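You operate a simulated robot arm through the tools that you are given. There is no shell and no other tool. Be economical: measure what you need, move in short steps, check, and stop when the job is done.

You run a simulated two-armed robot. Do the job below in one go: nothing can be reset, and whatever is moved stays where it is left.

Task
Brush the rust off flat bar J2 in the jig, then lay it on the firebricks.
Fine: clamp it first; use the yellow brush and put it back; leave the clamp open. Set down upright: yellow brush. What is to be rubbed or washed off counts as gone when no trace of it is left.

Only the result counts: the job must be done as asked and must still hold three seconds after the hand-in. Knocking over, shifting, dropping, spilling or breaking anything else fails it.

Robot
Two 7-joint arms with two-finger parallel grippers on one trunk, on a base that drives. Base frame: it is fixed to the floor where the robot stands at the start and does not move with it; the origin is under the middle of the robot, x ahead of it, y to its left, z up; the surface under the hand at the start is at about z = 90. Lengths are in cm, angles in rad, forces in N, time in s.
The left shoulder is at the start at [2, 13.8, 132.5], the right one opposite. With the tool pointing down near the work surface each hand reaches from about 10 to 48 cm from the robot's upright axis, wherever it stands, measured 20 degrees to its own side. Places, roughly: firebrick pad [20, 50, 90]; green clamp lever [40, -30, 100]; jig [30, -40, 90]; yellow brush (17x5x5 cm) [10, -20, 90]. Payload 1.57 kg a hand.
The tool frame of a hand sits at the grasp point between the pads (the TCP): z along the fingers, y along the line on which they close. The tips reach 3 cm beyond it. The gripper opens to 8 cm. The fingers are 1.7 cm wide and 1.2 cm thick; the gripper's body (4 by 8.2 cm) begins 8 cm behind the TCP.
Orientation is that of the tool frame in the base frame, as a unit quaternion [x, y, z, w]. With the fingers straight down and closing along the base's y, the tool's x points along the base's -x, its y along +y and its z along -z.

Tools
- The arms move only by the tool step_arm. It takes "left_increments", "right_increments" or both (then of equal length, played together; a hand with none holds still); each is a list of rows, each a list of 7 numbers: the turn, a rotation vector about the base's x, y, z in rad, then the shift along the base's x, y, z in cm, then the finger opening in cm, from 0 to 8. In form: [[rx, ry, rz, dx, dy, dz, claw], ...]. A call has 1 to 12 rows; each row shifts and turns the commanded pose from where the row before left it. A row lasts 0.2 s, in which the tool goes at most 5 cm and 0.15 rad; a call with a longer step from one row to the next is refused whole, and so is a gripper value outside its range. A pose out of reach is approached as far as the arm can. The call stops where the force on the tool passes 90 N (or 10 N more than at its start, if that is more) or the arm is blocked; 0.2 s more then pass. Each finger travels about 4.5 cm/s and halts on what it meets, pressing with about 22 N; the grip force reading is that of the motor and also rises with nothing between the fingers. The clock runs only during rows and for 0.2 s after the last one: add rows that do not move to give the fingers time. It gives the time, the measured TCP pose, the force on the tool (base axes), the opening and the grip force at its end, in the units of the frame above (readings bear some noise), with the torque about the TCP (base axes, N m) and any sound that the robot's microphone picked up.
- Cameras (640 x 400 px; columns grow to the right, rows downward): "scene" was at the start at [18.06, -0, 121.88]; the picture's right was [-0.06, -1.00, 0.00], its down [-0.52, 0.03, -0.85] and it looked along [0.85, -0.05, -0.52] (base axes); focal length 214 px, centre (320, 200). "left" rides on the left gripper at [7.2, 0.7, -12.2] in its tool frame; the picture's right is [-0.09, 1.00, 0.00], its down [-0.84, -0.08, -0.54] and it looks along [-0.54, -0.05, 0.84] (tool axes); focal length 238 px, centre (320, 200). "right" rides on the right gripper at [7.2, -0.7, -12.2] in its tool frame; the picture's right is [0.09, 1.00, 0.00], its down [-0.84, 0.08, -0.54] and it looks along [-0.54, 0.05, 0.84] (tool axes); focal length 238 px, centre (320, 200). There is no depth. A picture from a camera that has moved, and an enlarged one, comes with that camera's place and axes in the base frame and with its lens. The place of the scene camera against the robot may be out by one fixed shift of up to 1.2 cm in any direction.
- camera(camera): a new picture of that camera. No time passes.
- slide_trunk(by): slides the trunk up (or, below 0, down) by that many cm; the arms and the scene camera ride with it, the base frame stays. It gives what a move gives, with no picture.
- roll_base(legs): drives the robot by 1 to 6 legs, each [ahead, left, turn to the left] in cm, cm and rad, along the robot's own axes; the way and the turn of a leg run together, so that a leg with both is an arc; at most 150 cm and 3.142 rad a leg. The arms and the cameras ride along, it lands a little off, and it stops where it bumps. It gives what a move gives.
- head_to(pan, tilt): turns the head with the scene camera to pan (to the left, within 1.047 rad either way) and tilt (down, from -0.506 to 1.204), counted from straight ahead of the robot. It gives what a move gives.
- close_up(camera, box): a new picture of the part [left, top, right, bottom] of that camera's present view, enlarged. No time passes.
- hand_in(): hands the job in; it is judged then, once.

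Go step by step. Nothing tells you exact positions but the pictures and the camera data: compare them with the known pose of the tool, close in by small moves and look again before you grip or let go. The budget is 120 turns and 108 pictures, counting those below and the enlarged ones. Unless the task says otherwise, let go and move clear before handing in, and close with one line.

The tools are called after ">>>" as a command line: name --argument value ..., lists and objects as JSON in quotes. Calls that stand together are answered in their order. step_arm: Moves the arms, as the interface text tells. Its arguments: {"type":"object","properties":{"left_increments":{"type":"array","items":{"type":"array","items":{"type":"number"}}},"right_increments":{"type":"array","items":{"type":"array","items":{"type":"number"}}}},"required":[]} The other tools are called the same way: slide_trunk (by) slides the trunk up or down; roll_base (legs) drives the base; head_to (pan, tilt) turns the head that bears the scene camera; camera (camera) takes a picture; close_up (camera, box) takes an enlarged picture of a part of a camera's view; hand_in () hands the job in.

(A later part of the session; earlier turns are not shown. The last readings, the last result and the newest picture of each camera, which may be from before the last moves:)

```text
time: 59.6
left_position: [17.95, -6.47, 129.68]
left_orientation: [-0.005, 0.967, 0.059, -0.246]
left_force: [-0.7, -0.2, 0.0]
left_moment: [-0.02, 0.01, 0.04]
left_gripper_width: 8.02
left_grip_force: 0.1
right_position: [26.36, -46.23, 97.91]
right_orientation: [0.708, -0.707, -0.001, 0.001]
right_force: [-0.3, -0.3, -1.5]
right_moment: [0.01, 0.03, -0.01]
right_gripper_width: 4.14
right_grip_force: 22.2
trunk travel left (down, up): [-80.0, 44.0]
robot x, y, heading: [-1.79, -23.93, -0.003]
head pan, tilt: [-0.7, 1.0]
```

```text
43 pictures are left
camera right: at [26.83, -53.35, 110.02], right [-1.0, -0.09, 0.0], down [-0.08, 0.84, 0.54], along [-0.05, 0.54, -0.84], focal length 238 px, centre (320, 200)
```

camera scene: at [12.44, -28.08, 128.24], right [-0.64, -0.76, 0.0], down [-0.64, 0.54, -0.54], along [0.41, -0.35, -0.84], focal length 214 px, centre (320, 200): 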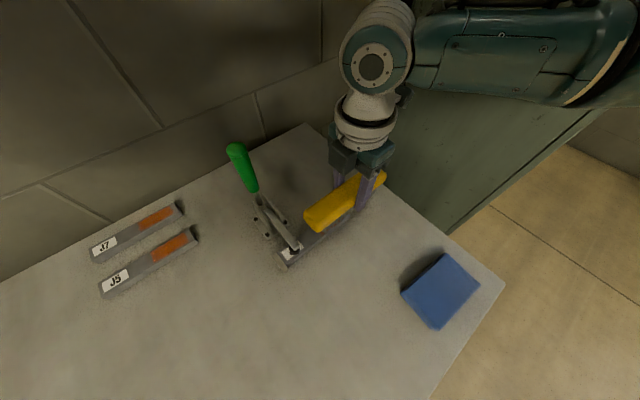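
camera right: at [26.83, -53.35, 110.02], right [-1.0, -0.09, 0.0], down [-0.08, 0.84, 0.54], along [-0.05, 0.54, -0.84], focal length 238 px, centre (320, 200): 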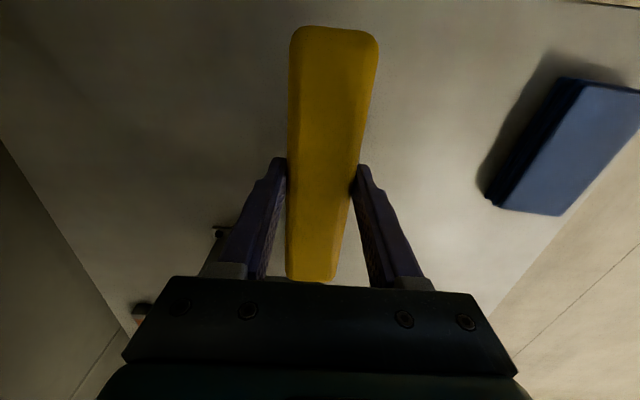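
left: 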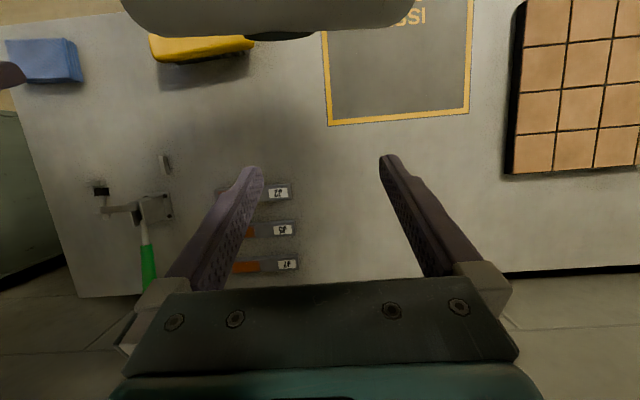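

Clear of the clamp. I press down gently to contact.

>>> step_arm --right_increments '[[0, 0, 0, 0, 0, -0.6, 3.5], [0, 0, 0, 0, 0, -0.6, 3.5], [0, 0, 0, 0, 0, 0, 3.5]]'

>>> step_arm --right_increments '[[0, 0, 0, 0, 0, -0.3, 3.5], [0, 0, 0, 0, 0, 0, 3.5]]'

>>> step_arm --right_increments '[[0, 0, 0, 0, 0, -0.2, 3.5], [0, 0, 0, 0, 0, 0, 3.5]]'

>>> close_up --camera "scene" --box '[220, 120, 420, 290]'

```text
time: 60.4
left_position: [18.03, -6.43, 129.64]
left_orientation: [-0.005, 0.967, 0.059, -0.246]
left_force: [-0.1, -0.1, 0.2]
left_moment: [-0.01, -0.01, -0.02]
left_gripper_width: 7.98
left_grip_force: 0.1
right_position: [26.36, -46.13, 96.69]
right_orientation: [0.707, -0.707, -0.002, 0.0]
right_force: [0.1, 0.3, -1.3]
right_moment: [0.0, -0.01, 0.01]
right_gripper_width: 4.17
right_grip_force: 21.7
trunk travel left (down, up): [-80.0, 44.0]
robot x, y, heading: [-1.83, -24.33, 0.0]
head pan, tilt: [-0.7, 1.0]
```

```text
time: 61.0
left_position: [18.09, -6.53, 129.7]
left_orientation: [-0.005, 0.967, 0.059, -0.247]
left_force: [-0.7, 0.0, -0.3]
left_moment: [0.01, -0.03, 0.02]
left_gripper_width: 7.99
left_grip_force: 0.0
right_position: [26.31, -46.11, 96.44]
right_orientation: [-0.707, 0.707, 0.001, 0.001]
right_force: [-0.1, 0.2, -0.9]
right_moment: [-0.01, 0.01, -0.04]
right_gripper_width: 4.18
right_grip_force: 22.0
trunk travel left (down, up): [-80.0, 44.0]
robot x, y, heading: [-1.58, -24.31, -0.0]
head pan, tilt: [-0.7, 1.0]
```

```text
time: 61.6
left_position: [17.98, -6.46, 129.6]
left_orientation: [-0.005, 0.967, 0.059, -0.247]
left_force: [0.5, -0.3, 0.3]
left_moment: [0.03, -0.02, 0.02]
left_gripper_width: 7.97
left_grip_force: 0.0
right_position: [26.27, -46.21, 96.43]
right_orientation: [-0.707, 0.707, 0.002, 0.0]
right_force: [1.2, -0.4, -2.6]
right_moment: [0.02, 0.0, -0.02]
right_gripper_width: 4.16
right_grip_force: 22.2
trunk travel left (down, up): [-80.0, 44.0]
robot x, y, heading: [-1.46, -24.24, -0.001]
head pan, tilt: [-0.7, 1.0]
```

```text
2.35 times, centred on (320, 205) of scene
camera zoom: at [12.44, -28.08, 128.24], right [-0.64, -0.76, 0.0], down [-0.64, 0.54, -0.54], along [0.41, -0.35, -0.84], focal length 505 px, centre (320, 188)
```

zoom: 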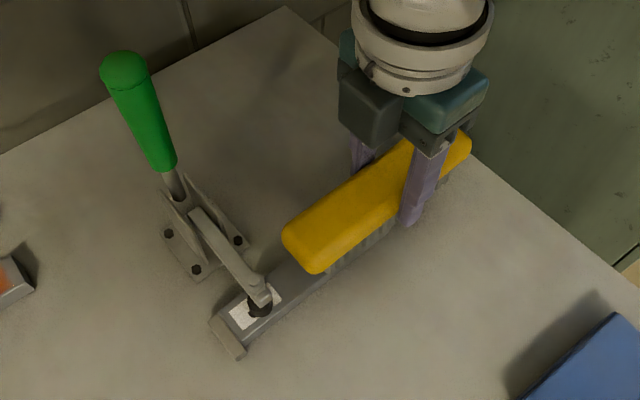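

Almost touching; I step down further until force shows.

>>> step_arm --right_increments '[[0, 0, 0, 0, 0, -0.2, 3.5], [0, 0, 0, 0, 0, 0, 3.5]]'

>>> step_arm --right_increments '[[0, 0, 0, 0, 0, -0.2, 3.5], [0, 0, 0, 0, 0, 0, 3.5]]'

>>> step_arm --right_increments '[[0, 0, 0, 0, 0, -0.2, 3.5], [0, 0, 0, 0, 0, 0, 3.5]]'

```text
time: 62.2
left_position: [17.91, -6.57, 129.68]
left_orientation: [-0.005, 0.968, 0.059, -0.246]
left_force: [0.6, -0.6, -0.6]
left_moment: [0.0, 0.02, -0.02]
left_gripper_width: 8.0
left_grip_force: 0.2
right_position: [26.31, -46.14, 96.25]
right_orientation: [0.707, -0.707, 0.0, 0.0]
right_force: [-2.1, -1.0, 8.2]
right_moment: [0.61, 0.06, 0.11]
right_gripper_width: 4.17
right_grip_force: 22.7
trunk travel left (down, up): [-80.0, 44.0]
robot x, y, heading: [-2.25, -24.38, -0.003]
head pan, tilt: [-0.7, 1.0]
```

```text
time: 62.8
left_position: [17.99, -6.51, 129.71]
left_orientation: [-0.005, 0.967, 0.059, -0.247]
left_force: [-0.3, 0.5, -0.1]
left_moment: [0.02, 0.01, -0.01]
left_gripper_width: 7.99
left_grip_force: 0.0
right_position: [26.31, -46.11, 95.9]
right_orientation: [0.707, -0.707, 0.0, 0.001]
right_force: [-4.0, -0.7, 21.4]
right_moment: [0.05, 0.12, 0.04]
right_gripper_width: 4.16
right_grip_force: 21.8
trunk travel left (down, up): [-80.0, 44.0]
robot x, y, heading: [-1.93, -23.93, -0.0]
head pan, tilt: [-0.7, 1.0]
```

```text
time: 63.4
left_position: [18.05, -6.6, 129.68]
left_orientation: [-0.005, 0.968, 0.058, -0.246]
left_force: [0.3, 0.3, 0.6]
left_moment: [0.03, -0.03, -0.01]
left_gripper_width: 8.02
left_grip_force: 0.1
right_position: [26.28, -46.11, 95.88]
right_orientation: [0.707, -0.707, 0.0, -0.001]
right_force: [-6.6, -1.8, 35.7]
right_moment: [0.07, 0.29, 0.02]
right_gripper_width: 4.15
right_grip_force: 22.0
trunk travel left (down, up): [-80.0, 44.0]
robot x, y, heading: [-2.17, -24.09, 0.002]
head pan, tilt: [-0.7, 1.0]
```

Firm contact now; I ease off a bit and brush back and forth.

>>> step_arm --right_increments '[[0, 0, 0, 0, 0, 0.25, 3.5], [0, 0, 0, 0, -1.5, 0, 3.5], [0, 0, 0, 0, -1.5, 0, 3.5], [0, 0, 0, 0, 1.5, 0, 3.5], [0, 0, 0, 0, 2, 0, 3.5], [0, 0, 0, 0, -1.75, 0, 3.5], [0, 0, 0, 0, -1.75, 0, 3.5], [0, 0, 0, 0, 1.75, 0, 3.5], [0, 0, 0, 0, 1.75, 0, 3.5], [0, 0, 0, 0, -1.75, 0, 3.5], [0, 0, 0, 0, -1.75, 0, 3.5], [0, 0, 0, 0, 0, 0, 3.5]]'

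>>> step_arm --right_increments '[[0, 0, 0, 0.8, 0.5, 0, 3.5], [0, 0, 0, 0, 1.5, 0, 3.5], [0, 0, 0, 0, 1.5, 0, 3.5], [0, 0, 0, -0.8, -1.5, 0, 3.5], [0, 0, 0, -0.8, -1.5, 0, 3.5], [0, 0, 0, 0, 1.5, 0, 3.5], [0, 0, 0, 0, 1.5, 0, 3.5], [0, 0, 0, 0.8, -1.5, 0, 3.5], [0, 0, 0, 0, -1.5, 0, 3.5], [0, 0, 0, 0, 1.5, 0, 3.5], [0, 0, 0, 0, 1.3, 0, 3.5], [0, 0, 0, 0, 0, 0, 3.5]]'

>>> camera --camera "scene"

```text
time: 66.0
left_position: [17.88, -6.44, 129.66]
left_orientation: [-0.004, 0.967, 0.059, -0.247]
left_force: [-0.5, 0.4, -0.1]
left_moment: [-0.03, 0.05, 0.0]
left_gripper_width: 7.99
left_grip_force: 0.1
right_position: [26.34, -49.11, 95.99]
right_orientation: [-0.707, 0.707, 0.001, 0.0]
right_force: [0.2, 0.1, -1.3]
right_moment: [-0.03, 0.01, 0.02]
right_gripper_width: 4.15
right_grip_force: 22.1
trunk travel left (down, up): [-80.0, 44.0]
robot x, y, heading: [-2.02, -24.27, -0.003]
head pan, tilt: [-0.7, 1.0]
```

```text
time: 68.6
left_position: [18.06, -6.44, 129.62]
left_orientation: [-0.005, 0.967, 0.06, -0.247]
left_force: [-0.5, 0.0, -0.1]
left_moment: [0.02, -0.01, 0.01]
left_gripper_width: 8.0
left_grip_force: 0.0
right_position: [26.35, -45.73, 96.06]
right_orientation: [0.707, -0.707, 0.001, 0.0]
right_force: [0.8, 0.5, -1.6]
right_moment: [0.0, 0.02, -0.02]
right_gripper_width: 4.15
right_grip_force: 22.1
trunk travel left (down, up): [-80.0, 44.0]
robot x, y, heading: [-2.17, -24.02, 0.001]
head pan, tilt: [-0.7, 1.0]
```

```text
41 pictures are left
camera scene: at [12.44, -28.08, 128.24], right [-0.64, -0.76, 0.0], down [-0.64, 0.54, -0.54], along [0.41, -0.35, -0.84], focal length 214 px, centre (320, 200)
```

scene: 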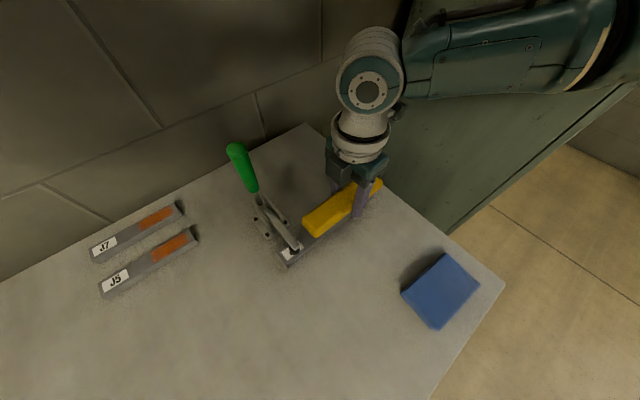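

Contact was lost after easing off (the brush may have slid up slightly in the grip). I go down 0.2–0.3 and check force.

>>> step_arm --right_increments '[[0, 0, 0, 0, 0, -0.2, 3.5], [0, 0, 0, 0, 0, 0, 3.5]]'

>>> step_arm --right_increments '[[0, 0, 0, 0, 0, -0.1, 3.5], [0, 0, 0, 0, 0, 0, 3.5]]'

```text
time: 69.2
left_position: [18.02, -6.47, 129.78]
left_orientation: [-0.005, 0.967, 0.059, -0.246]
left_force: [-0.4, -0.2, -0.2]
left_moment: [0.01, 0.0, 0.0]
left_gripper_width: 8.0
left_grip_force: 0.2
right_position: [26.17, -45.84, 95.95]
right_orientation: [0.707, -0.707, -0.001, 0.0]
right_force: [-3.1, 0.0, 8.3]
right_moment: [0.03, 0.04, 0.0]
right_gripper_width: 4.16
right_grip_force: 21.8
trunk travel left (down, up): [-80.0, 44.0]
robot x, y, heading: [-2.15, -24.08, -0.003]
head pan, tilt: [-0.7, 1.0]
```

```text
time: 69.8
left_position: [17.88, -6.47, 129.79]
left_orientation: [-0.005, 0.967, 0.059, -0.246]
left_force: [-0.3, -0.5, 0.6]
left_moment: [-0.02, -0.02, 0.0]
left_gripper_width: 7.99
left_grip_force: 0.1
right_position: [26.29, -45.73, 95.76]
right_orientation: [0.707, -0.707, 0.0, -0.001]
right_force: [-7.1, 1.2, 25.3]
right_moment: [0.05, 0.29, -0.01]
right_gripper_width: 4.16
right_grip_force: 21.3
trunk travel left (down, up): [-80.0, 44.0]
robot x, y, heading: [-1.85, -23.89, 0.001]
head pan, tilt: [-0.7, 1.0]
```

Contact about 20 N. Now the strokes.

>>> step_arm --right_increments '[[0, 0, 0, 0, -1.5, 0.05, 3.5], [0, 0, 0, 0, -1.5, 0, 3.5], [0, 0, 0, 0, 1.5, 0, 3.5], [0, 0, 0, 0, 1.5, 0, 3.5], [0, 0, 0, 0.5, -1.5, 0, 3.5], [0, 0, 0, 0, -1.5, 0, 3.5], [0, 0, 0, 0, 1.5, 0, 3.5], [0, 0, 0, -0.5, 1.5, 0, 3.5], [0, 0, 0, -0.5, -1.5, 0, 3.5], [0, 0, 0, 0, -1.5, 0, 3.5], [0, 0, 0, 0, 1.5, 0, 3.5], [0, 0, 0, 0.5, 1.5, 0, 3.5]]'

>>> step_arm --right_increments '[[0, 0, 0, 0, -1.5, 0, 3.5], [0, 0, 0, 0, -1.5, 0, 3.5], [0, 0, 0, 0, 0, 3, 3.5], [0, 0, 0, 0, 0, 5, 3.5], [0, 0, 0, -3, 0, 3, 3.5], [0, 0, 0, -4, 0, 0, 3.5], [0, 0, 0, 0, 0, 0, 3.5]]'

>>> close_up --camera "scene" --box '[220, 120, 420, 290]'

>>> camera --camera "right"

```text
time: 72.4
left_position: [18.0, -6.5, 129.65]
left_orientation: [-0.005, 0.967, 0.057, -0.246]
left_force: [0.5, -0.2, 0.1]
left_moment: [0.01, 0.0, 0.02]
left_gripper_width: 8.01
left_grip_force: 0.0
right_position: [26.18, -46.09, 95.69]
right_orientation: [0.708, -0.707, 0.0, 0.002]
right_force: [-1.9, -4.4, 16.1]
right_moment: [-0.13, -0.06, 0.0]
right_gripper_width: 4.19
right_grip_force: 22.5
trunk travel left (down, up): [-80.0, 44.0]
robot x, y, heading: [-2.01, -24.02, 0.002]
head pan, tilt: [-0.7, 1.0]
```

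```text
time: 74.0
left_position: [17.78, -6.51, 129.73]
left_orientation: [-0.005, 0.967, 0.059, -0.246]
left_force: [0.6, 0.1, -0.4]
left_moment: [0.01, -0.01, 0.01]
left_gripper_width: 8.01
left_grip_force: 0.1
right_position: [19.36, -48.86, 106.76]
right_orientation: [0.707, -0.707, -0.001, 0.0]
right_force: [0.5, -0.4, -0.7]
right_moment: [0.01, 0.01, 0.02]
right_gripper_width: 4.16
right_grip_force: 22.7
trunk travel left (down, up): [-80.0, 44.0]
robot x, y, heading: [-2.26, -23.86, 0.004]
head pan, tilt: [-0.7, 1.0]
```

```text
2.35 times, centred on (320, 205) of scene
camera zoom: at [12.44, -28.08, 128.24], right [-0.64, -0.76, 0.0], down [-0.64, 0.54, -0.54], along [0.41, -0.35, -0.84], focal length 505 px, centre (320, 188)
```

zoom: 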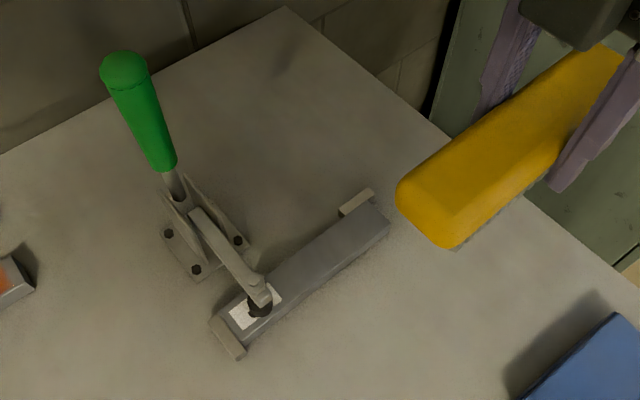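

```text
39 pictures are left
camera right: at [19.96, -56.11, 118.87], right [-1.0, -0.09, 0.0], down [-0.08, 0.84, 0.54], along [-0.05, 0.54, -0.84], focal length 238 px, centre (320, 200)
```

right: 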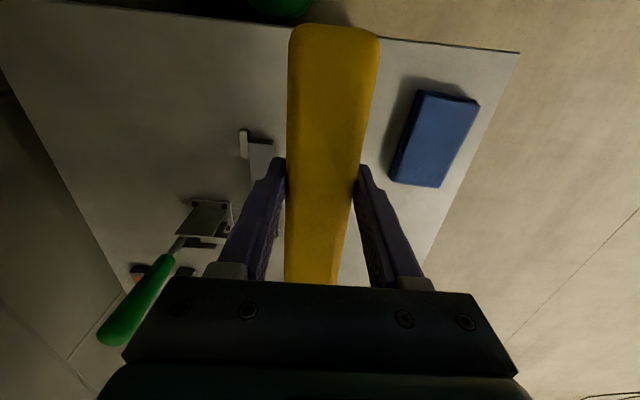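

The rust looks gone; I check closely for traces.

>>> close_up --camera "scene" --box '[290, 190, 360, 250]'

```text
6.67 times, centred on (325, 220) of scene
camera zoom: at [12.44, -28.08, 128.24], right [-0.64, -0.76, 0.0], down [-0.64, 0.54, -0.54], along [0.41, -0.35, -0.84], focal length 1430 px, centre (287, 67)
```

zoom: 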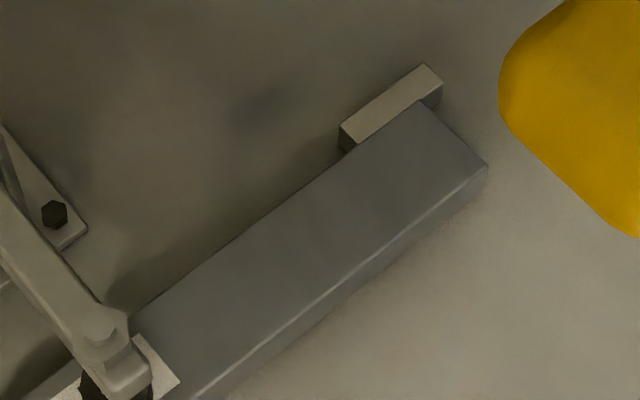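

J2 is clean with no trace left. Now I take the brush back to its place at (6.35, -18.1).

>>> roll_base --legs '[[-18, 20, 0]]'

>>> step_arm --right_increments '[[0, 0, 0.066, 1, 2, 0, 3.5], [0, 0, 0, 1, 2, 0, 3.5], [0, 0, 0, 1, 2, 0, 3.5], [0, 0, 0, 1, 2, 0, 3.5], [0, 0, 0, 1, 2, 0, 3.5], [0, 0, 0, 0, 0, 0, 3.5]]'

>>> camera --camera "scene"

```text
time: 75.9
left_position: [-0.13, 13.47, 129.75]
left_orientation: [-0.005, 0.967, 0.059, -0.247]
left_force: [-0.1, 0.2, 0.0]
left_moment: [-0.03, 0.01, -0.02]
left_gripper_width: 7.97
left_grip_force: 0.0
right_position: [1.23, -28.93, 106.78]
right_orientation: [-0.706, 0.708, 0.0, 0.0]
right_force: [0.3, -0.7, -1.9]
right_moment: [-0.04, -0.01, -0.02]
right_gripper_width: 4.18
right_grip_force: 22.2
trunk travel left (down, up): [-80.0, 44.0]
robot x, y, heading: [-20.06, -4.03, -0.003]
head pan, tilt: [-0.7, 1.0]
```

```text
time: 77.3
left_position: [-0.16, 13.41, 129.74]
left_orientation: [-0.003, 0.967, 0.06, -0.247]
left_force: [0.2, -0.9, 0.4]
left_moment: [-0.01, 0.0, -0.01]
left_gripper_width: 7.95
left_grip_force: 0.1
right_position: [6.32, -18.86, 106.81]
right_orientation: [0.729, -0.685, 0.0, 0.001]
right_force: [0.4, -0.4, -1.5]
right_moment: [-0.01, 0.0, 0.04]
right_gripper_width: 4.16
right_grip_force: 21.8
trunk travel left (down, up): [-80.0, 44.0]
robot x, y, heading: [-20.36, -4.33, 0.0]
head pan, tilt: [-0.7, 1.0]
```

```text
37 pictures are left
camera scene: at [-5.67, -8.1, 128.24], right [-0.65, -0.76, 0.0], down [-0.64, 0.54, -0.54], along [0.41, -0.35, -0.84], focal length 214 px, centre (320, 200)
```

scene: 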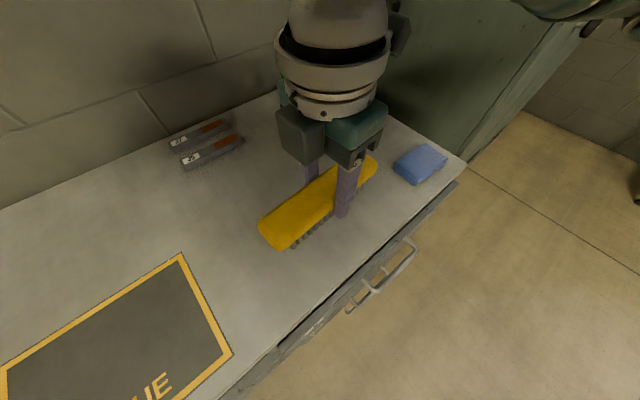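

I lower it to just above the table, then settle in small steps.

>>> step_arm --right_increments '[[0, 0, 0, 0, 0.7, -3, 3.5], [0, 0, 0, 0, 0, -4, 3.5], [0, 0, 0, 0, 0, -3, 3.5], [0, 0, 0, 0, 0, -1.4, 3.5], [0, 0, 0, 0, 0, 0, 3.5]]'

>>> step_arm --right_increments '[[0, 0, 0, 0, 0, -0.4, 3.5], [0, 0, 0, 0, 0, -0.2, 3.5], [0, 0, 0, 0, 0, 0, 3.5]]'

```text
time: 78.5
left_position: [-0.09, 13.61, 129.74]
left_orientation: [-0.004, 0.967, 0.059, -0.247]
left_force: [-0.2, -0.2, 0.5]
left_moment: [0.0, 0.01, 0.02]
left_gripper_width: 8.02
left_grip_force: 0.0
right_position: [6.38, -18.25, 95.26]
right_orientation: [0.729, -0.684, -0.001, 0.001]
right_force: [-0.2, -1.1, -1.7]
right_moment: [0.01, 0.03, 0.03]
right_gripper_width: 4.17
right_grip_force: 22.0
trunk travel left (down, up): [-80.0, 44.0]
robot x, y, heading: [-19.78, -4.04, -0.001]
head pan, tilt: [-0.7, 1.0]
```

```text
time: 79.3
left_position: [-0.18, 13.43, 129.69]
left_orientation: [-0.004, 0.967, 0.06, -0.246]
left_force: [-0.3, -0.1, -0.4]
left_moment: [0.03, 0.01, -0.03]
left_gripper_width: 7.99
left_grip_force: 0.1
right_position: [6.2, -18.29, 94.59]
right_orientation: [0.73, -0.684, 0.0, 0.0]
right_force: [-0.3, 1.1, -1.6]
right_moment: [0.01, -0.01, -0.01]
right_gripper_width: 4.15
right_grip_force: 22.2
trunk travel left (down, up): [-80.0, 44.0]
robot x, y, heading: [-19.75, -4.2, -0.005]
head pan, tilt: [-0.7, 1.0]
```

>>> step_arm --right_increments '[[0, 0, 0, 0, 0, -0.15, 3.5], [0, 0, 0, 0, 0, 0, 3.5]]'

>>> step_arm --right_increments '[[0, 0, 0, 0, 0, -0.12, 3.5], [0, 0, 0, 0, 0, 0, 3.5]]'

```text
time: 79.9
left_position: [-0.16, 13.47, 129.86]
left_orientation: [-0.004, 0.968, 0.059, -0.246]
left_force: [-0.9, -0.3, -1.0]
left_moment: [0.02, -0.01, -0.01]
left_gripper_width: 8.0
left_grip_force: 0.1
right_position: [6.27, -18.26, 94.69]
right_orientation: [0.729, -0.684, -0.001, 0.001]
right_force: [0.0, 0.1, -1.5]
right_moment: [-0.02, -0.01, -0.02]
right_gripper_width: 4.16
right_grip_force: 21.4
trunk travel left (down, up): [-80.0, 44.0]
robot x, y, heading: [-19.86, -4.06, -0.003]
head pan, tilt: [-0.7, 1.0]
```

```text
time: 80.5
left_position: [-0.08, 13.44, 129.73]
left_orientation: [-0.005, 0.968, 0.058, -0.246]
left_force: [-0.2, 0.6, -0.1]
left_moment: [-0.01, -0.01, 0.01]
left_gripper_width: 7.98
left_grip_force: 0.1
right_position: [6.26, -18.23, 94.4]
right_orientation: [0.729, -0.685, 0.0, 0.001]
right_force: [-0.3, -0.5, -2.2]
right_moment: [-0.01, -0.04, 0.0]
right_gripper_width: 4.18
right_grip_force: 21.6
trunk travel left (down, up): [-80.0, 44.0]
robot x, y, heading: [-20.21, -3.78, -0.001]
head pan, tilt: [-0.7, 1.0]
```

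The brush still hasn't touched the table; a little lower.

>>> step_arm --right_increments '[[0, 0, 0, 0, 0, -0.12, 3.5], [0, 0, 0, 0, 0, 0, 3.5]]'

>>> step_arm --right_increments '[[0, 0, 0, 0, 0, -0.12, 3.5], [0, 0, 0, 0, 0, 0, 3.5]]'

>>> camera --camera "scene"

```text
time: 81.1
left_position: [-0.1, 13.49, 129.65]
left_orientation: [-0.004, 0.968, 0.06, -0.245]
left_force: [-0.1, 0.1, 0.5]
left_moment: [0.03, 0.03, 0.0]
left_gripper_width: 8.02
left_grip_force: 0.0
right_position: [6.29, -18.22, 94.26]
right_orientation: [0.729, -0.685, 0.0, 0.0]
right_force: [0.1, 0.0, -1.6]
right_moment: [0.0, -0.01, -0.01]
right_gripper_width: 4.16
right_grip_force: 21.8
trunk travel left (down, up): [-80.0, 44.0]
robot x, y, heading: [-20.21, -3.87, -0.0]
head pan, tilt: [-0.7, 1.0]
```

```text
time: 81.7
left_position: [-0.09, 13.52, 129.6]
left_orientation: [-0.004, 0.967, 0.059, -0.246]
left_force: [0.2, -0.4, 1.1]
left_moment: [-0.01, -0.01, 0.01]
left_gripper_width: 7.98
left_grip_force: 0.2
right_position: [6.3, -18.21, 94.34]
right_orientation: [0.729, -0.685, -0.001, 0.0]
right_force: [-0.8, 0.6, -2.0]
right_moment: [0.0, -0.02, -0.03]
right_gripper_width: 4.16
right_grip_force: 22.1
trunk travel left (down, up): [-80.0, 44.0]
robot x, y, heading: [-19.76, -3.97, 0.003]
head pan, tilt: [-0.7, 1.0]
```

```text
36 pictures are left
camera scene: at [-5.67, -8.1, 128.24], right [-0.65, -0.76, 0.0], down [-0.64, 0.54, -0.54], along [0.41, -0.35, -0.84], focal length 214 px, centre (320, 200)
```

scene: 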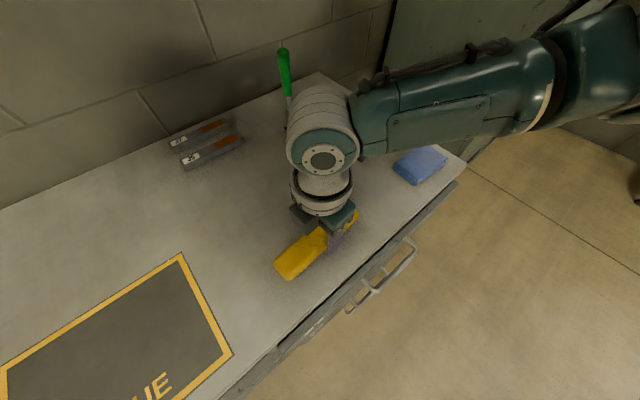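

>>> step_arm --right_increments '[[0, 0, 0, 0, 0, -0.12, 3.5], [0, 0, 0, 0, 0, 0, 3.5]]'

>>> step_arm --right_increments '[[0, 0, 0, 0, 0, -0.12, 3.5], [0, 0, 0, 0, 0, 0, 3.5]]'

```text
time: 82.3
left_position: [-0.13, 13.49, 129.71]
left_orientation: [-0.004, 0.967, 0.058, -0.246]
left_force: [-0.7, 0.4, 0.5]
left_moment: [-0.04, -0.01, -0.01]
left_gripper_width: 8.0
left_grip_force: 0.0
right_position: [6.33, -18.24, 94.07]
right_orientation: [0.73, -0.684, -0.001, 0.0]
right_force: [-2.7, 0.1, 8.8]
right_moment: [-0.62, -0.02, -0.15]
right_gripper_width: 4.19
right_grip_force: 21.5
trunk travel left (down, up): [-80.0, 44.0]
robot x, y, heading: [-20.33, -4.11, -0.006]
head pan, tilt: [-0.7, 1.0]
```

```text
time: 82.9
left_position: [-0.2, 13.46, 129.74]
left_orientation: [-0.003, 0.968, 0.059, -0.245]
left_force: [0.6, -0.3, -0.2]
left_moment: [0.0, 0.02, 0.0]
left_gripper_width: 7.99
left_grip_force: 0.0
right_position: [6.27, -18.16, 94.01]
right_orientation: [0.729, -0.685, -0.001, 0.0]
right_force: [-5.2, 1.0, 20.3]
right_moment: [-0.06, 0.09, -0.09]
right_gripper_width: 4.19
right_grip_force: 21.5
trunk travel left (down, up): [-80.0, 44.0]
robot x, y, heading: [-20.4, -4.21, 0.002]
head pan, tilt: [-0.7, 1.0]
```

It touches; I ease off, release and rise.

>>> step_arm --right_increments '[[0, 0, 0, 0, 0, 0.15, 3.5], [0, 0, 0, 0, 0, 0, 5], [0, 0, 0, 0, 0, 0, 7.5], [0, 0, 0, 0, 0, 0, 7.5], [0, 0, 0, 0, 0, 2, 7.5], [0, 0, 0, 0, 0, 4, 7.5], [0, 0, 0, 0, 0, 5, 7.5], [0, 0, 0, 0, 0, 0, 7.5]]'

>>> camera --camera "right"

>>> camera --camera "scene"

```text
time: 84.7
left_position: [-0.06, 13.45, 129.64]
left_orientation: [-0.004, 0.967, 0.059, -0.246]
left_force: [0.1, -0.3, -0.7]
left_moment: [-0.01, 0.02, 0.02]
left_gripper_width: 8.0
left_grip_force: 0.1
right_position: [6.2, -18.21, 105.3]
right_orientation: [0.729, -0.685, -0.001, 0.0]
right_force: [0.6, 0.3, 0.0]
right_moment: [0.03, 0.03, -0.01]
right_gripper_width: 7.47
right_grip_force: 0.1
trunk travel left (down, up): [-80.0, 44.0]
robot x, y, heading: [-20.5, -4.1, 0.001]
head pan, tilt: [-0.7, 1.0]
```

```text
35 pictures are left
camera right: at [7.23, -25.34, 117.32], right [-0.99, -0.16, 0.0], down [-0.13, 0.83, 0.54], along [-0.09, 0.54, -0.84], focal length 238 px, centre (320, 200)
```

right: 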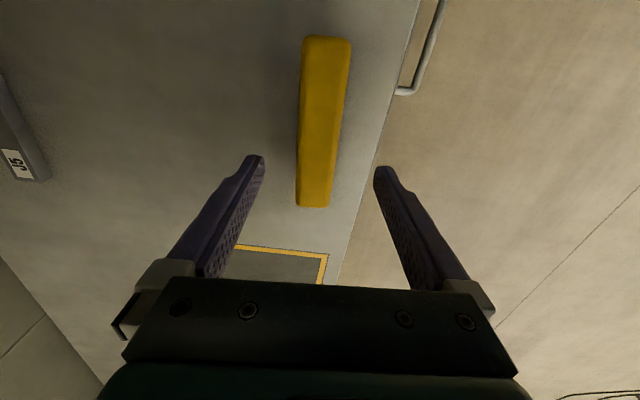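

```text
34 pictures are left
camera scene: at [-5.67, -8.1, 128.24], right [-0.65, -0.76, 0.0], down [-0.64, 0.54, -0.54], along [0.41, -0.35, -0.84], focal length 214 px, centre (320, 200)
```

scene: 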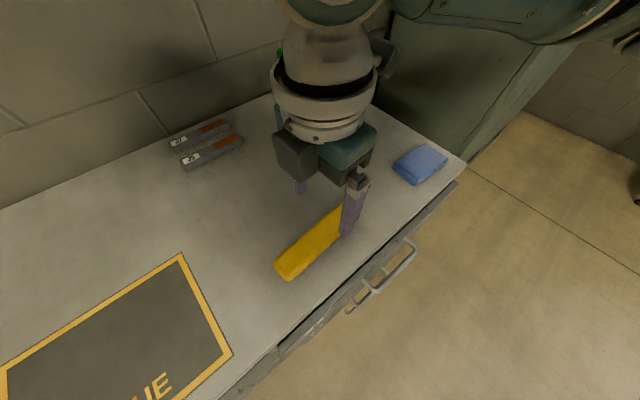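

The brush is back in its place, upright. Now I go to open the clamp: fingers closed, pushing the lever back toward the wall.

>>> step_arm --right_increments '[[0, 0, -0.066, 0, 0, 2, 4], [0, 0, 0, 0, 0, 0, 0], [0, 0, 0, 0, 0, 0, 0], [0, 0, 0, 0, 0, 0, 0], [0, 0, 0, 0, 0, 0, 0]]'

>>> roll_base --legs '[[20, -19, 0]]'

>>> camera --camera "right"

>>> camera --camera "scene"

```text
time: 85.9
left_position: [-0.08, 13.48, 129.78]
left_orientation: [-0.005, 0.968, 0.059, -0.246]
left_force: [-0.3, -0.2, -0.3]
left_moment: [-0.02, 0.01, 0.01]
left_gripper_width: 8.01
left_grip_force: 0.1
right_position: [6.45, -18.16, 107.27]
right_orientation: [-0.707, 0.708, 0.001, 0.0]
right_force: [-0.5, -0.8, -0.8]
right_moment: [0.0, 0.02, -0.03]
right_gripper_width: 0.01
right_grip_force: 16.9
trunk travel left (down, up): [-80.0, 44.0]
robot x, y, heading: [-20.27, -4.09, 0.001]
head pan, tilt: [-0.7, 1.0]
```

```text
time: 87.8
left_position: [19.6, -5.42, 129.67]
left_orientation: [-0.005, 0.967, 0.059, -0.246]
left_force: [0.0, 0.6, 0.2]
left_moment: [0.0, -0.01, 0.03]
left_gripper_width: 7.99
left_grip_force: 0.0
right_position: [26.14, -37.11, 107.24]
right_orientation: [0.708, -0.707, -0.001, 0.0]
right_force: [-0.5, 1.0, -0.4]
right_moment: [-0.04, 0.01, -0.01]
right_gripper_width: 0.01
right_grip_force: 21.4
trunk travel left (down, up): [-80.0, 44.0]
robot x, y, heading: [-0.62, -22.78, -0.001]
head pan, tilt: [-0.7, 1.0]
```

```text
33 pictures are left
camera right: at [26.69, -44.3, 119.28], right [-1.0, -0.09, 0.0], down [-0.08, 0.84, 0.54], along [-0.05, 0.54, -0.84], focal length 238 px, centre (320, 200)
```

right: 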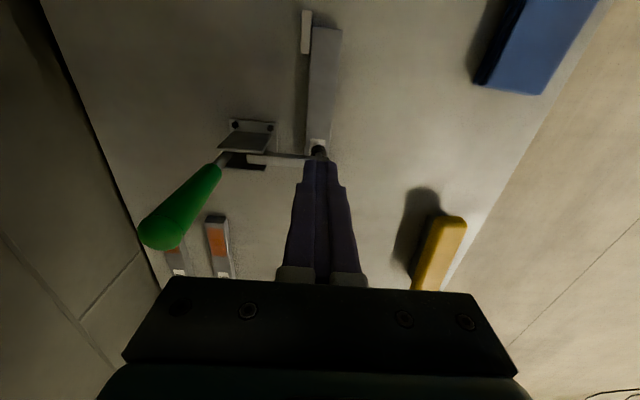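

```text
32 pictures are left
camera scene: at [14.09, -27.03, 128.24], right [-0.64, -0.76, 0.0], down [-0.64, 0.54, -0.54], along [0.41, -0.35, -0.84], focal length 214 px, centre (320, 200)
```

scene: 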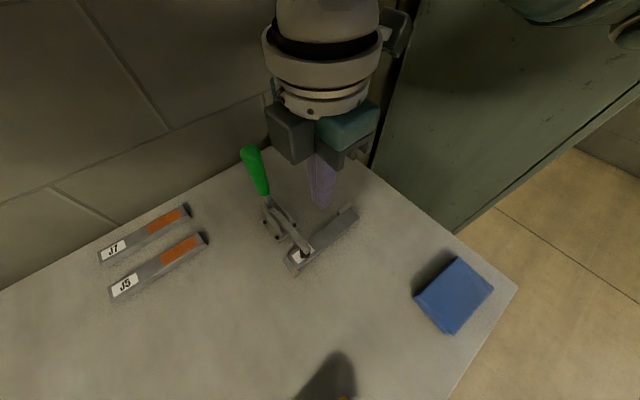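

The lever stands near x≈35.5, leaning slightly to the wall. I place the closed fingers on its robot side and begin to push.

>>> step_arm --right_increments '[[0, 0, 0, 1.5, 1.2, 0, 0], [0, 0, 0, 1.5, 1.2, -1, 0], [0, 0, 0, 1.7, 1.2, -2.2, 0], [0, 0, 0, 0, 0, 0, 0]]'

>>> step_arm --right_increments '[[0, 0, 0, 1.2, 0, 0, 0], [0, 0, 0, 1.2, 0, 0, 0], [0, 0, 0, 0.8, 0, 0, 0], [0, 0, 0, 0, 0, 0, 0]]'

>>> camera --camera "scene"

>>> camera --camera "right"

```text
time: 88.8
left_position: [19.67, -5.48, 129.62]
left_orientation: [-0.004, 0.967, 0.059, -0.246]
left_force: [0.2, 1.1, 0.4]
left_moment: [0.01, -0.01, 0.05]
left_gripper_width: 7.98
left_grip_force: 0.1
right_position: [30.9, -33.38, 103.91]
right_orientation: [-0.707, 0.707, -0.001, 0.0]
right_force: [0.3, -0.8, -0.6]
right_moment: [-0.01, -0.01, 0.03]
right_gripper_width: 0.02
right_grip_force: 21.4
trunk travel left (down, up): [-80.0, 44.0]
robot x, y, heading: [-0.6, -22.96, -0.002]
head pan, tilt: [-0.7, 1.0]
```

```text
time: 89.8
left_position: [19.45, -5.48, 129.69]
left_orientation: [-0.004, 0.967, 0.058, -0.247]
left_force: [0.2, -0.4, 0.2]
left_moment: [-0.02, -0.03, -0.03]
left_gripper_width: 8.01
left_grip_force: 0.0
right_position: [33.72, -33.44, 103.79]
right_orientation: [0.707, -0.707, -0.003, 0.001]
right_force: [-17.9, -0.3, 10.8]
right_moment: [0.02, -0.36, -0.03]
right_gripper_width: 0.0
right_grip_force: 20.8
trunk travel left (down, up): [-80.0, 44.0]
robot x, y, heading: [-0.48, -22.72, -0.002]
head pan, tilt: [-0.7, 1.0]
```

```text
31 pictures are left
camera scene: at [13.94, -27.05, 128.22], right [-0.65, -0.76, 0.0], down [-0.64, 0.54, -0.54], along [0.41, -0.35, -0.84], focal length 214 px, centre (320, 200)
```

scene: 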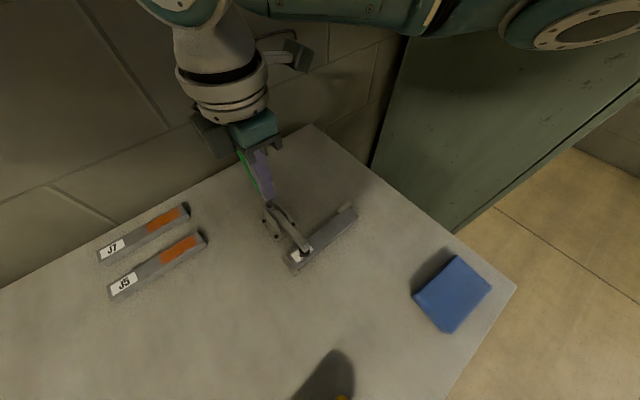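

```text
30 pictures are left
camera right: at [34.43, -40.57, 115.98], right [-1.0, -0.09, 0.01], down [-0.07, 0.84, 0.54], along [-0.06, 0.54, -0.84], focal length 238 px, centre (320, 200)
```

right: 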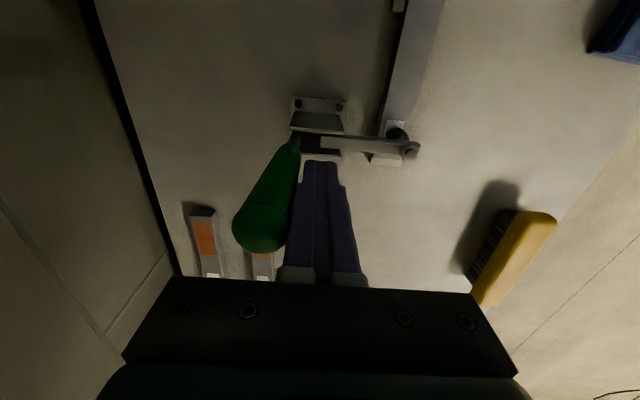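

Contact with 18 N. I keep pushing along the arc.

>>> step_arm --right_increments '[[0, 0, 0, 1, 0, 0.2, 0], [0, 0, 0, 1, 0, 0.2, 0], [0, 0, 0, 0, 0, 0, 0]]'

>>> close_up --camera "scene" --box '[160, 90, 380, 290]'

```text
time: 90.6
left_position: [19.64, -5.4, 129.79]
left_orientation: [-0.005, 0.968, 0.059, -0.246]
left_force: [0.9, -0.2, -0.5]
left_moment: [0.01, 0.01, -0.02]
left_gripper_width: 8.02
left_grip_force: 0.1
right_position: [36.29, -33.4, 104.33]
right_orientation: [-0.706, 0.708, -0.001, 0.001]
right_force: [-0.4, -0.4, -0.2]
right_moment: [-0.02, 0.02, 0.0]
right_gripper_width: 0.0
right_grip_force: 20.8
trunk travel left (down, up): [-80.0, 44.0]
robot x, y, heading: [-0.3, -22.88, 0.002]
head pan, tilt: [-0.7, 1.0]
```

```text
2.00 times, centred on (270, 190) of scene
camera zoom: at [14.11, -27.04, 128.24], right [-0.64, -0.76, 0.0], down [-0.64, 0.54, -0.54], along [0.41, -0.35, -0.84], focal length 429 px, centre (420, 220)
```

zoom: 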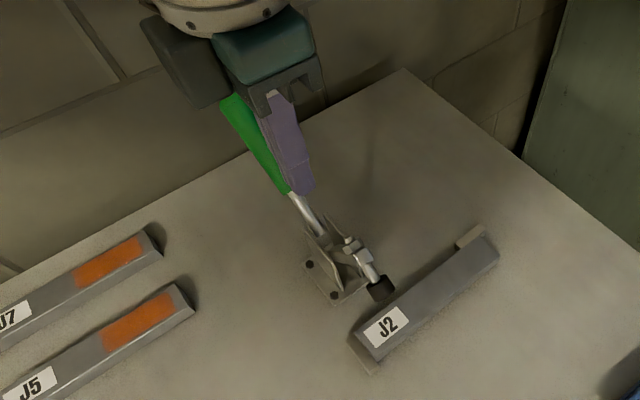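

The clamp has popped over centre and the arm is lifting. I continue pushing the lever down to its open rest.

>>> step_arm --right_increments '[[0, 0, 0, 1, 0, 0, 0], [0, 0, 0, 1, 0, 0, 0], [0, 0, 0, 1.1, 0, -1.2, 0], [0, 0, 0, 1.1, 0, -1.2, 0], [0, 0, 0, 0, 0, 0, 0]]'

>>> close_up --camera "scene" --box '[160, 90, 380, 290]'

```text
time: 91.8
left_position: [19.62, -5.4, 129.74]
left_orientation: [-0.005, 0.967, 0.059, -0.246]
left_force: [-0.2, 0.1, 0.1]
left_moment: [-0.03, -0.04, 0.01]
left_gripper_width: 8.0
left_grip_force: 0.0
right_position: [40.31, -33.44, 102.02]
right_orientation: [-0.707, 0.707, 0.001, 0.0]
right_force: [0.3, 0.1, 0.0]
right_moment: [0.02, -0.04, 0.03]
right_gripper_width: 0.02
right_grip_force: 21.5
trunk travel left (down, up): [-80.0, 44.0]
robot x, y, heading: [-0.67, -22.97, -0.005]
head pan, tilt: [-0.7, 1.0]
```

```text
2.00 times, centred on (270, 190) of scene
camera zoom: at [14.1, -27.03, 128.24], right [-0.64, -0.76, 0.0], down [-0.64, 0.54, -0.54], along [0.41, -0.35, -0.84], focal length 429 px, centre (420, 220)
```

zoom: 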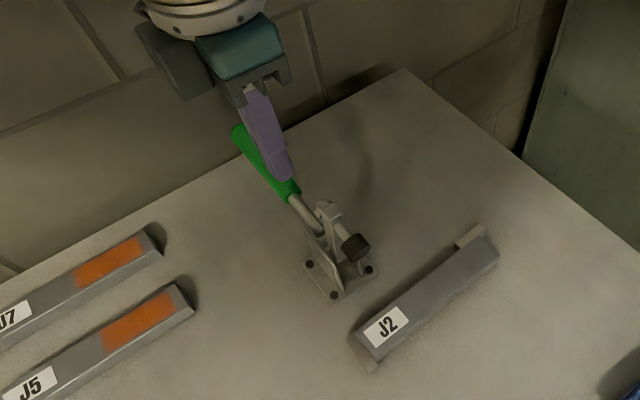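

Nearly fully open; a last push down.

>>> step_arm --right_increments '[[0, 0, 0, 0.5, 0, -0.9, 0], [0, 0, 0, 0.5, 0, -0.7, 0], [0, 0, 0, 0, 0, -0.4, 0], [0, 0, 0, 0, 0, 0, 0]]'

>>> close_up --camera "scene" --box '[160, 90, 380, 290]'

```text
time: 92.8
left_position: [19.64, -5.48, 129.77]
left_orientation: [-0.005, 0.967, 0.059, -0.246]
left_force: [0.0, 1.1, 0.6]
left_moment: [-0.01, 0.01, 0.01]
left_gripper_width: 8.02
left_grip_force: 0.1
right_position: [41.43, -33.55, 100.19]
right_orientation: [0.707, -0.707, -0.001, -0.001]
right_force: [-13.1, -1.1, 35.4]
right_moment: [0.01, 0.03, 0.0]
right_gripper_width: 0.01
right_grip_force: 21.5
trunk travel left (down, up): [-80.0, 44.0]
robot x, y, heading: [-0.4, -23.28, -0.004]
head pan, tilt: [-0.7, 1.0]
```

```text
2.00 times, centred on (270, 190) of scene
camera zoom: at [14.11, -27.09, 128.31], right [-0.65, -0.76, 0.0], down [-0.64, 0.54, -0.54], along [0.41, -0.35, -0.84], focal length 429 px, centre (420, 220)
```

zoom: 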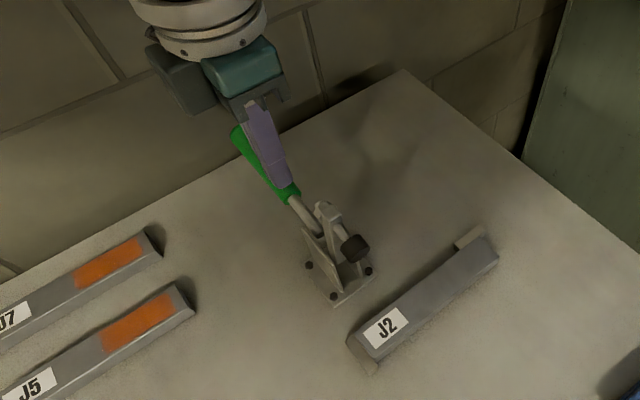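

The lever is at its open stop. I lift off and go above J2.

>>> step_arm --right_increments '[[0, 0, 0, 0, 0, 2, 0], [0, 0, 0, 0, 0, 4, 0], [0, 0, 0, 0, 0, 4, 0], [0, 0, 0, -3, -1, 0, 3], [0, 0, 0, -4, -1, 0, 6], [0, 0, 0, -4, -2, 0, 6], [0, 0, 0, -4, -1.5, 0, 6], [0, 0, 0, 0, 0, -3, 6], [0, 0, 0, 0, 0, 0, 6]]'

>>> camera --camera "right"

>>> close_up --camera "scene" --box '[160, 90, 380, 290]'

```text
time: 94.8
left_position: [19.66, -5.52, 129.76]
left_orientation: [-0.005, 0.967, 0.059, -0.246]
left_force: [0.4, 0.5, -0.7]
left_moment: [-0.02, 0.0, 0.02]
left_gripper_width: 8.01
left_grip_force: 0.0
right_position: [25.98, -39.08, 106.92]
right_orientation: [-0.706, 0.708, 0.0, 0.0]
right_force: [-0.4, 0.5, 1.2]
right_moment: [-0.03, 0.02, 0.01]
right_gripper_width: 6.0
right_grip_force: 0.1
trunk travel left (down, up): [-80.0, 44.0]
robot x, y, heading: [-0.29, -23.18, -0.003]
head pan, tilt: [-0.7, 1.0]
```

```text
26 pictures are left
camera right: at [26.47, -46.24, 119.04], right [-1.0, -0.09, 0.0], down [-0.08, 0.84, 0.54], along [-0.05, 0.54, -0.84], focal length 238 px, centre (320, 200)
```

right: 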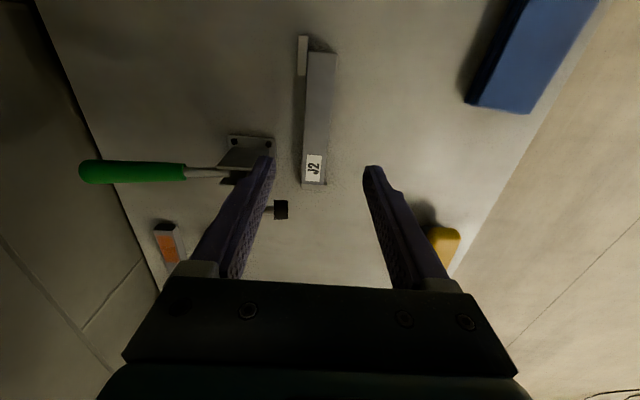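

```text
2.00 times, centred on (270, 190) of scene
camera zoom: at [14.09, -27.03, 128.24], right [-0.64, -0.76, 0.0], down [-0.64, 0.54, -0.54], along [0.41, -0.35, -0.84], focal length 429 px, centre (420, 220)
```

zoom: 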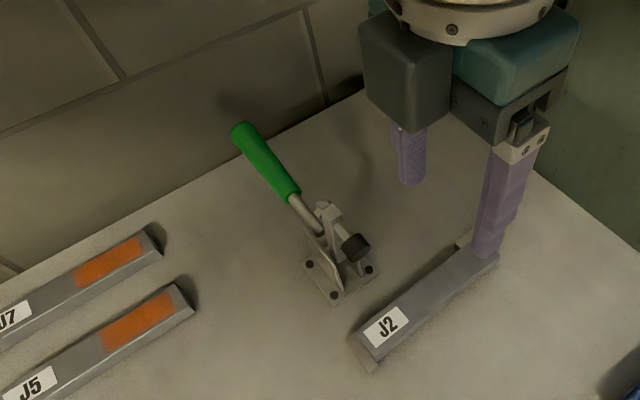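

Clamp open, J2 clean at (26.15, -38.4). I lower and grip it.

>>> step_arm --right_increments '[[0, 0, 0.01, 0.15, 0, -4, 6], [0, 0, 0, 0, 0, -4, 5.5], [0, 0, 0, 0, 0, -3, 5], [0, 0, 0, 0, 0, -2.1, 5], [0, 0, 0, 0, 0, 0, 5], [0, 0, 0, 0, 0, 0, 2], [0, 0, 0, 0, 0, 0, 2], [0, 0, 0, 0, 0, 0, 2], [0, 0, 0, 0, 0, 0, 2]]'

>>> camera --camera "right"

```text
time: 96.8
left_position: [19.59, -5.48, 129.68]
left_orientation: [-0.004, 0.967, 0.06, -0.246]
left_force: [-0.3, -0.2, 0.1]
left_moment: [0.0, 0.0, -0.01]
left_gripper_width: 7.98
left_grip_force: 0.0
right_position: [26.11, -38.91, 93.82]
right_orientation: [0.71, -0.704, -0.002, 0.0]
right_force: [-1.0, 0.1, 1.3]
right_moment: [0.05, 0.0, -0.05]
right_gripper_width: 2.96
right_grip_force: 22.1
trunk travel left (down, up): [-80.0, 44.0]
robot x, y, heading: [-0.26, -22.93, -0.002]
head pan, tilt: [-0.7, 1.0]
```

```text
24 pictures are left
camera right: at [26.85, -46.15, 105.96], right [-0.99, -0.1, 0.0], down [-0.08, 0.84, 0.54], along [-0.06, 0.54, -0.84], focal length 238 px, centre (320, 200)
```

right: 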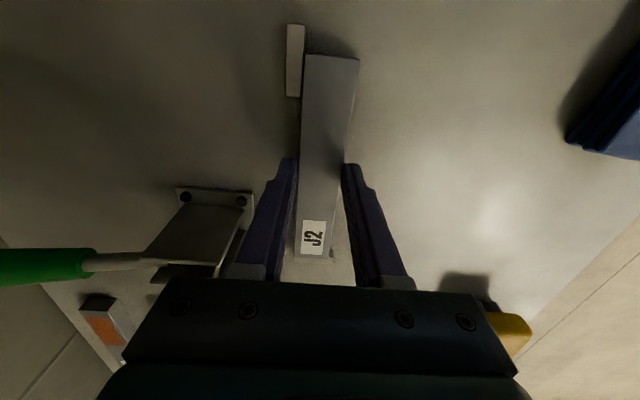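

J2 is held. I lift it clear, then look to the left towards the firebricks before driving.

>>> step_arm --right_increments '[[0, 0, 0, 0, 0, 2, 2], [0, 0, 0, 0, 0, 4, 2], [0, 0, 0, 0, 0, 4, 2], [0, 0, 0, 0, 0, 4, 2], [0, 0, 0, -2, 1, 0, 2], [0, 0, 0, 0, 0, 0, 2]]'

>>> head_to --pan 0.9 --tilt 0.45

>>> camera --camera "scene"

>>> camera --camera "right"

```text
time: 98.2
left_position: [19.63, -5.48, 129.76]
left_orientation: [-0.005, 0.967, 0.058, -0.246]
left_force: [0.7, 0.5, 0.0]
left_moment: [-0.02, 0.0, 0.02]
left_gripper_width: 8.03
left_grip_force: 0.1
right_position: [24.23, -38.04, 107.71]
right_orientation: [0.71, -0.704, 0.0, 0.0]
right_force: [-0.3, 0.0, -5.7]
right_moment: [-0.05, 0.0, -0.04]
right_gripper_width: 2.96
right_grip_force: 22.0
trunk travel left (down, up): [-80.0, 44.0]
robot x, y, heading: [-0.4, -22.71, -0.005]
head pan, tilt: [-0.7, 1.0]
```

```text
time: 99.9
left_position: [19.69, -5.46, 129.67]
left_orientation: [-0.005, 0.967, 0.059, -0.247]
left_force: [-0.3, -1.0, -0.6]
left_moment: [0.03, 0.01, -0.03]
left_gripper_width: 8.01
left_grip_force: 0.1
right_position: [24.33, -38.05, 107.66]
right_orientation: [0.71, -0.704, -0.002, 0.0]
right_force: [-0.6, -0.3, -4.6]
right_moment: [-0.02, 0.0, -0.03]
right_gripper_width: 2.97
right_grip_force: 21.9
trunk travel left (down, up): [-80.0, 44.0]
robot x, y, heading: [0.17, -23.45, -0.001]
head pan, tilt: [0.901, 0.45]
```

```text
23 pictures are left
camera scene: at [14.48, -15.34, 132.79], right [0.78, -0.62, 0.0], down [-0.27, -0.34, -0.9], along [0.56, 0.7, -0.44], focal length 214 px, centre (320, 200)
```

scene: 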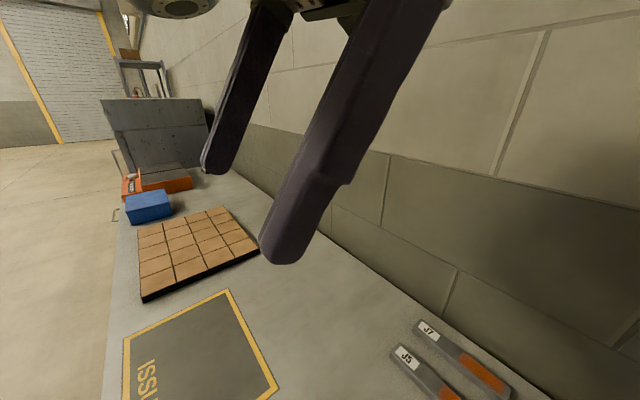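

```text
22 pictures are left
camera right: at [24.87, -45.21, 119.77], right [-0.99, -0.1, 0.0], down [-0.08, 0.84, 0.54], along [-0.06, 0.54, -0.84], focal length 238 px, centre (320, 200)
```

right: 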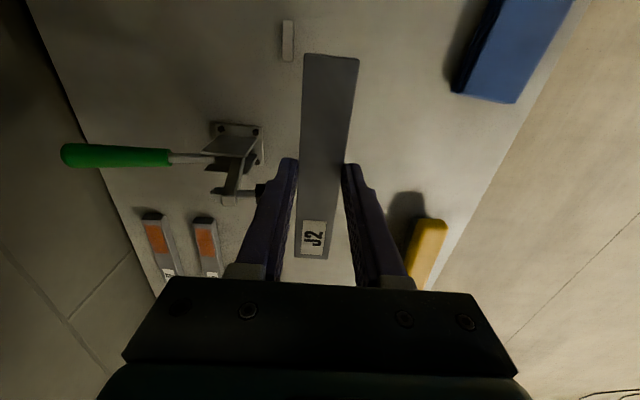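

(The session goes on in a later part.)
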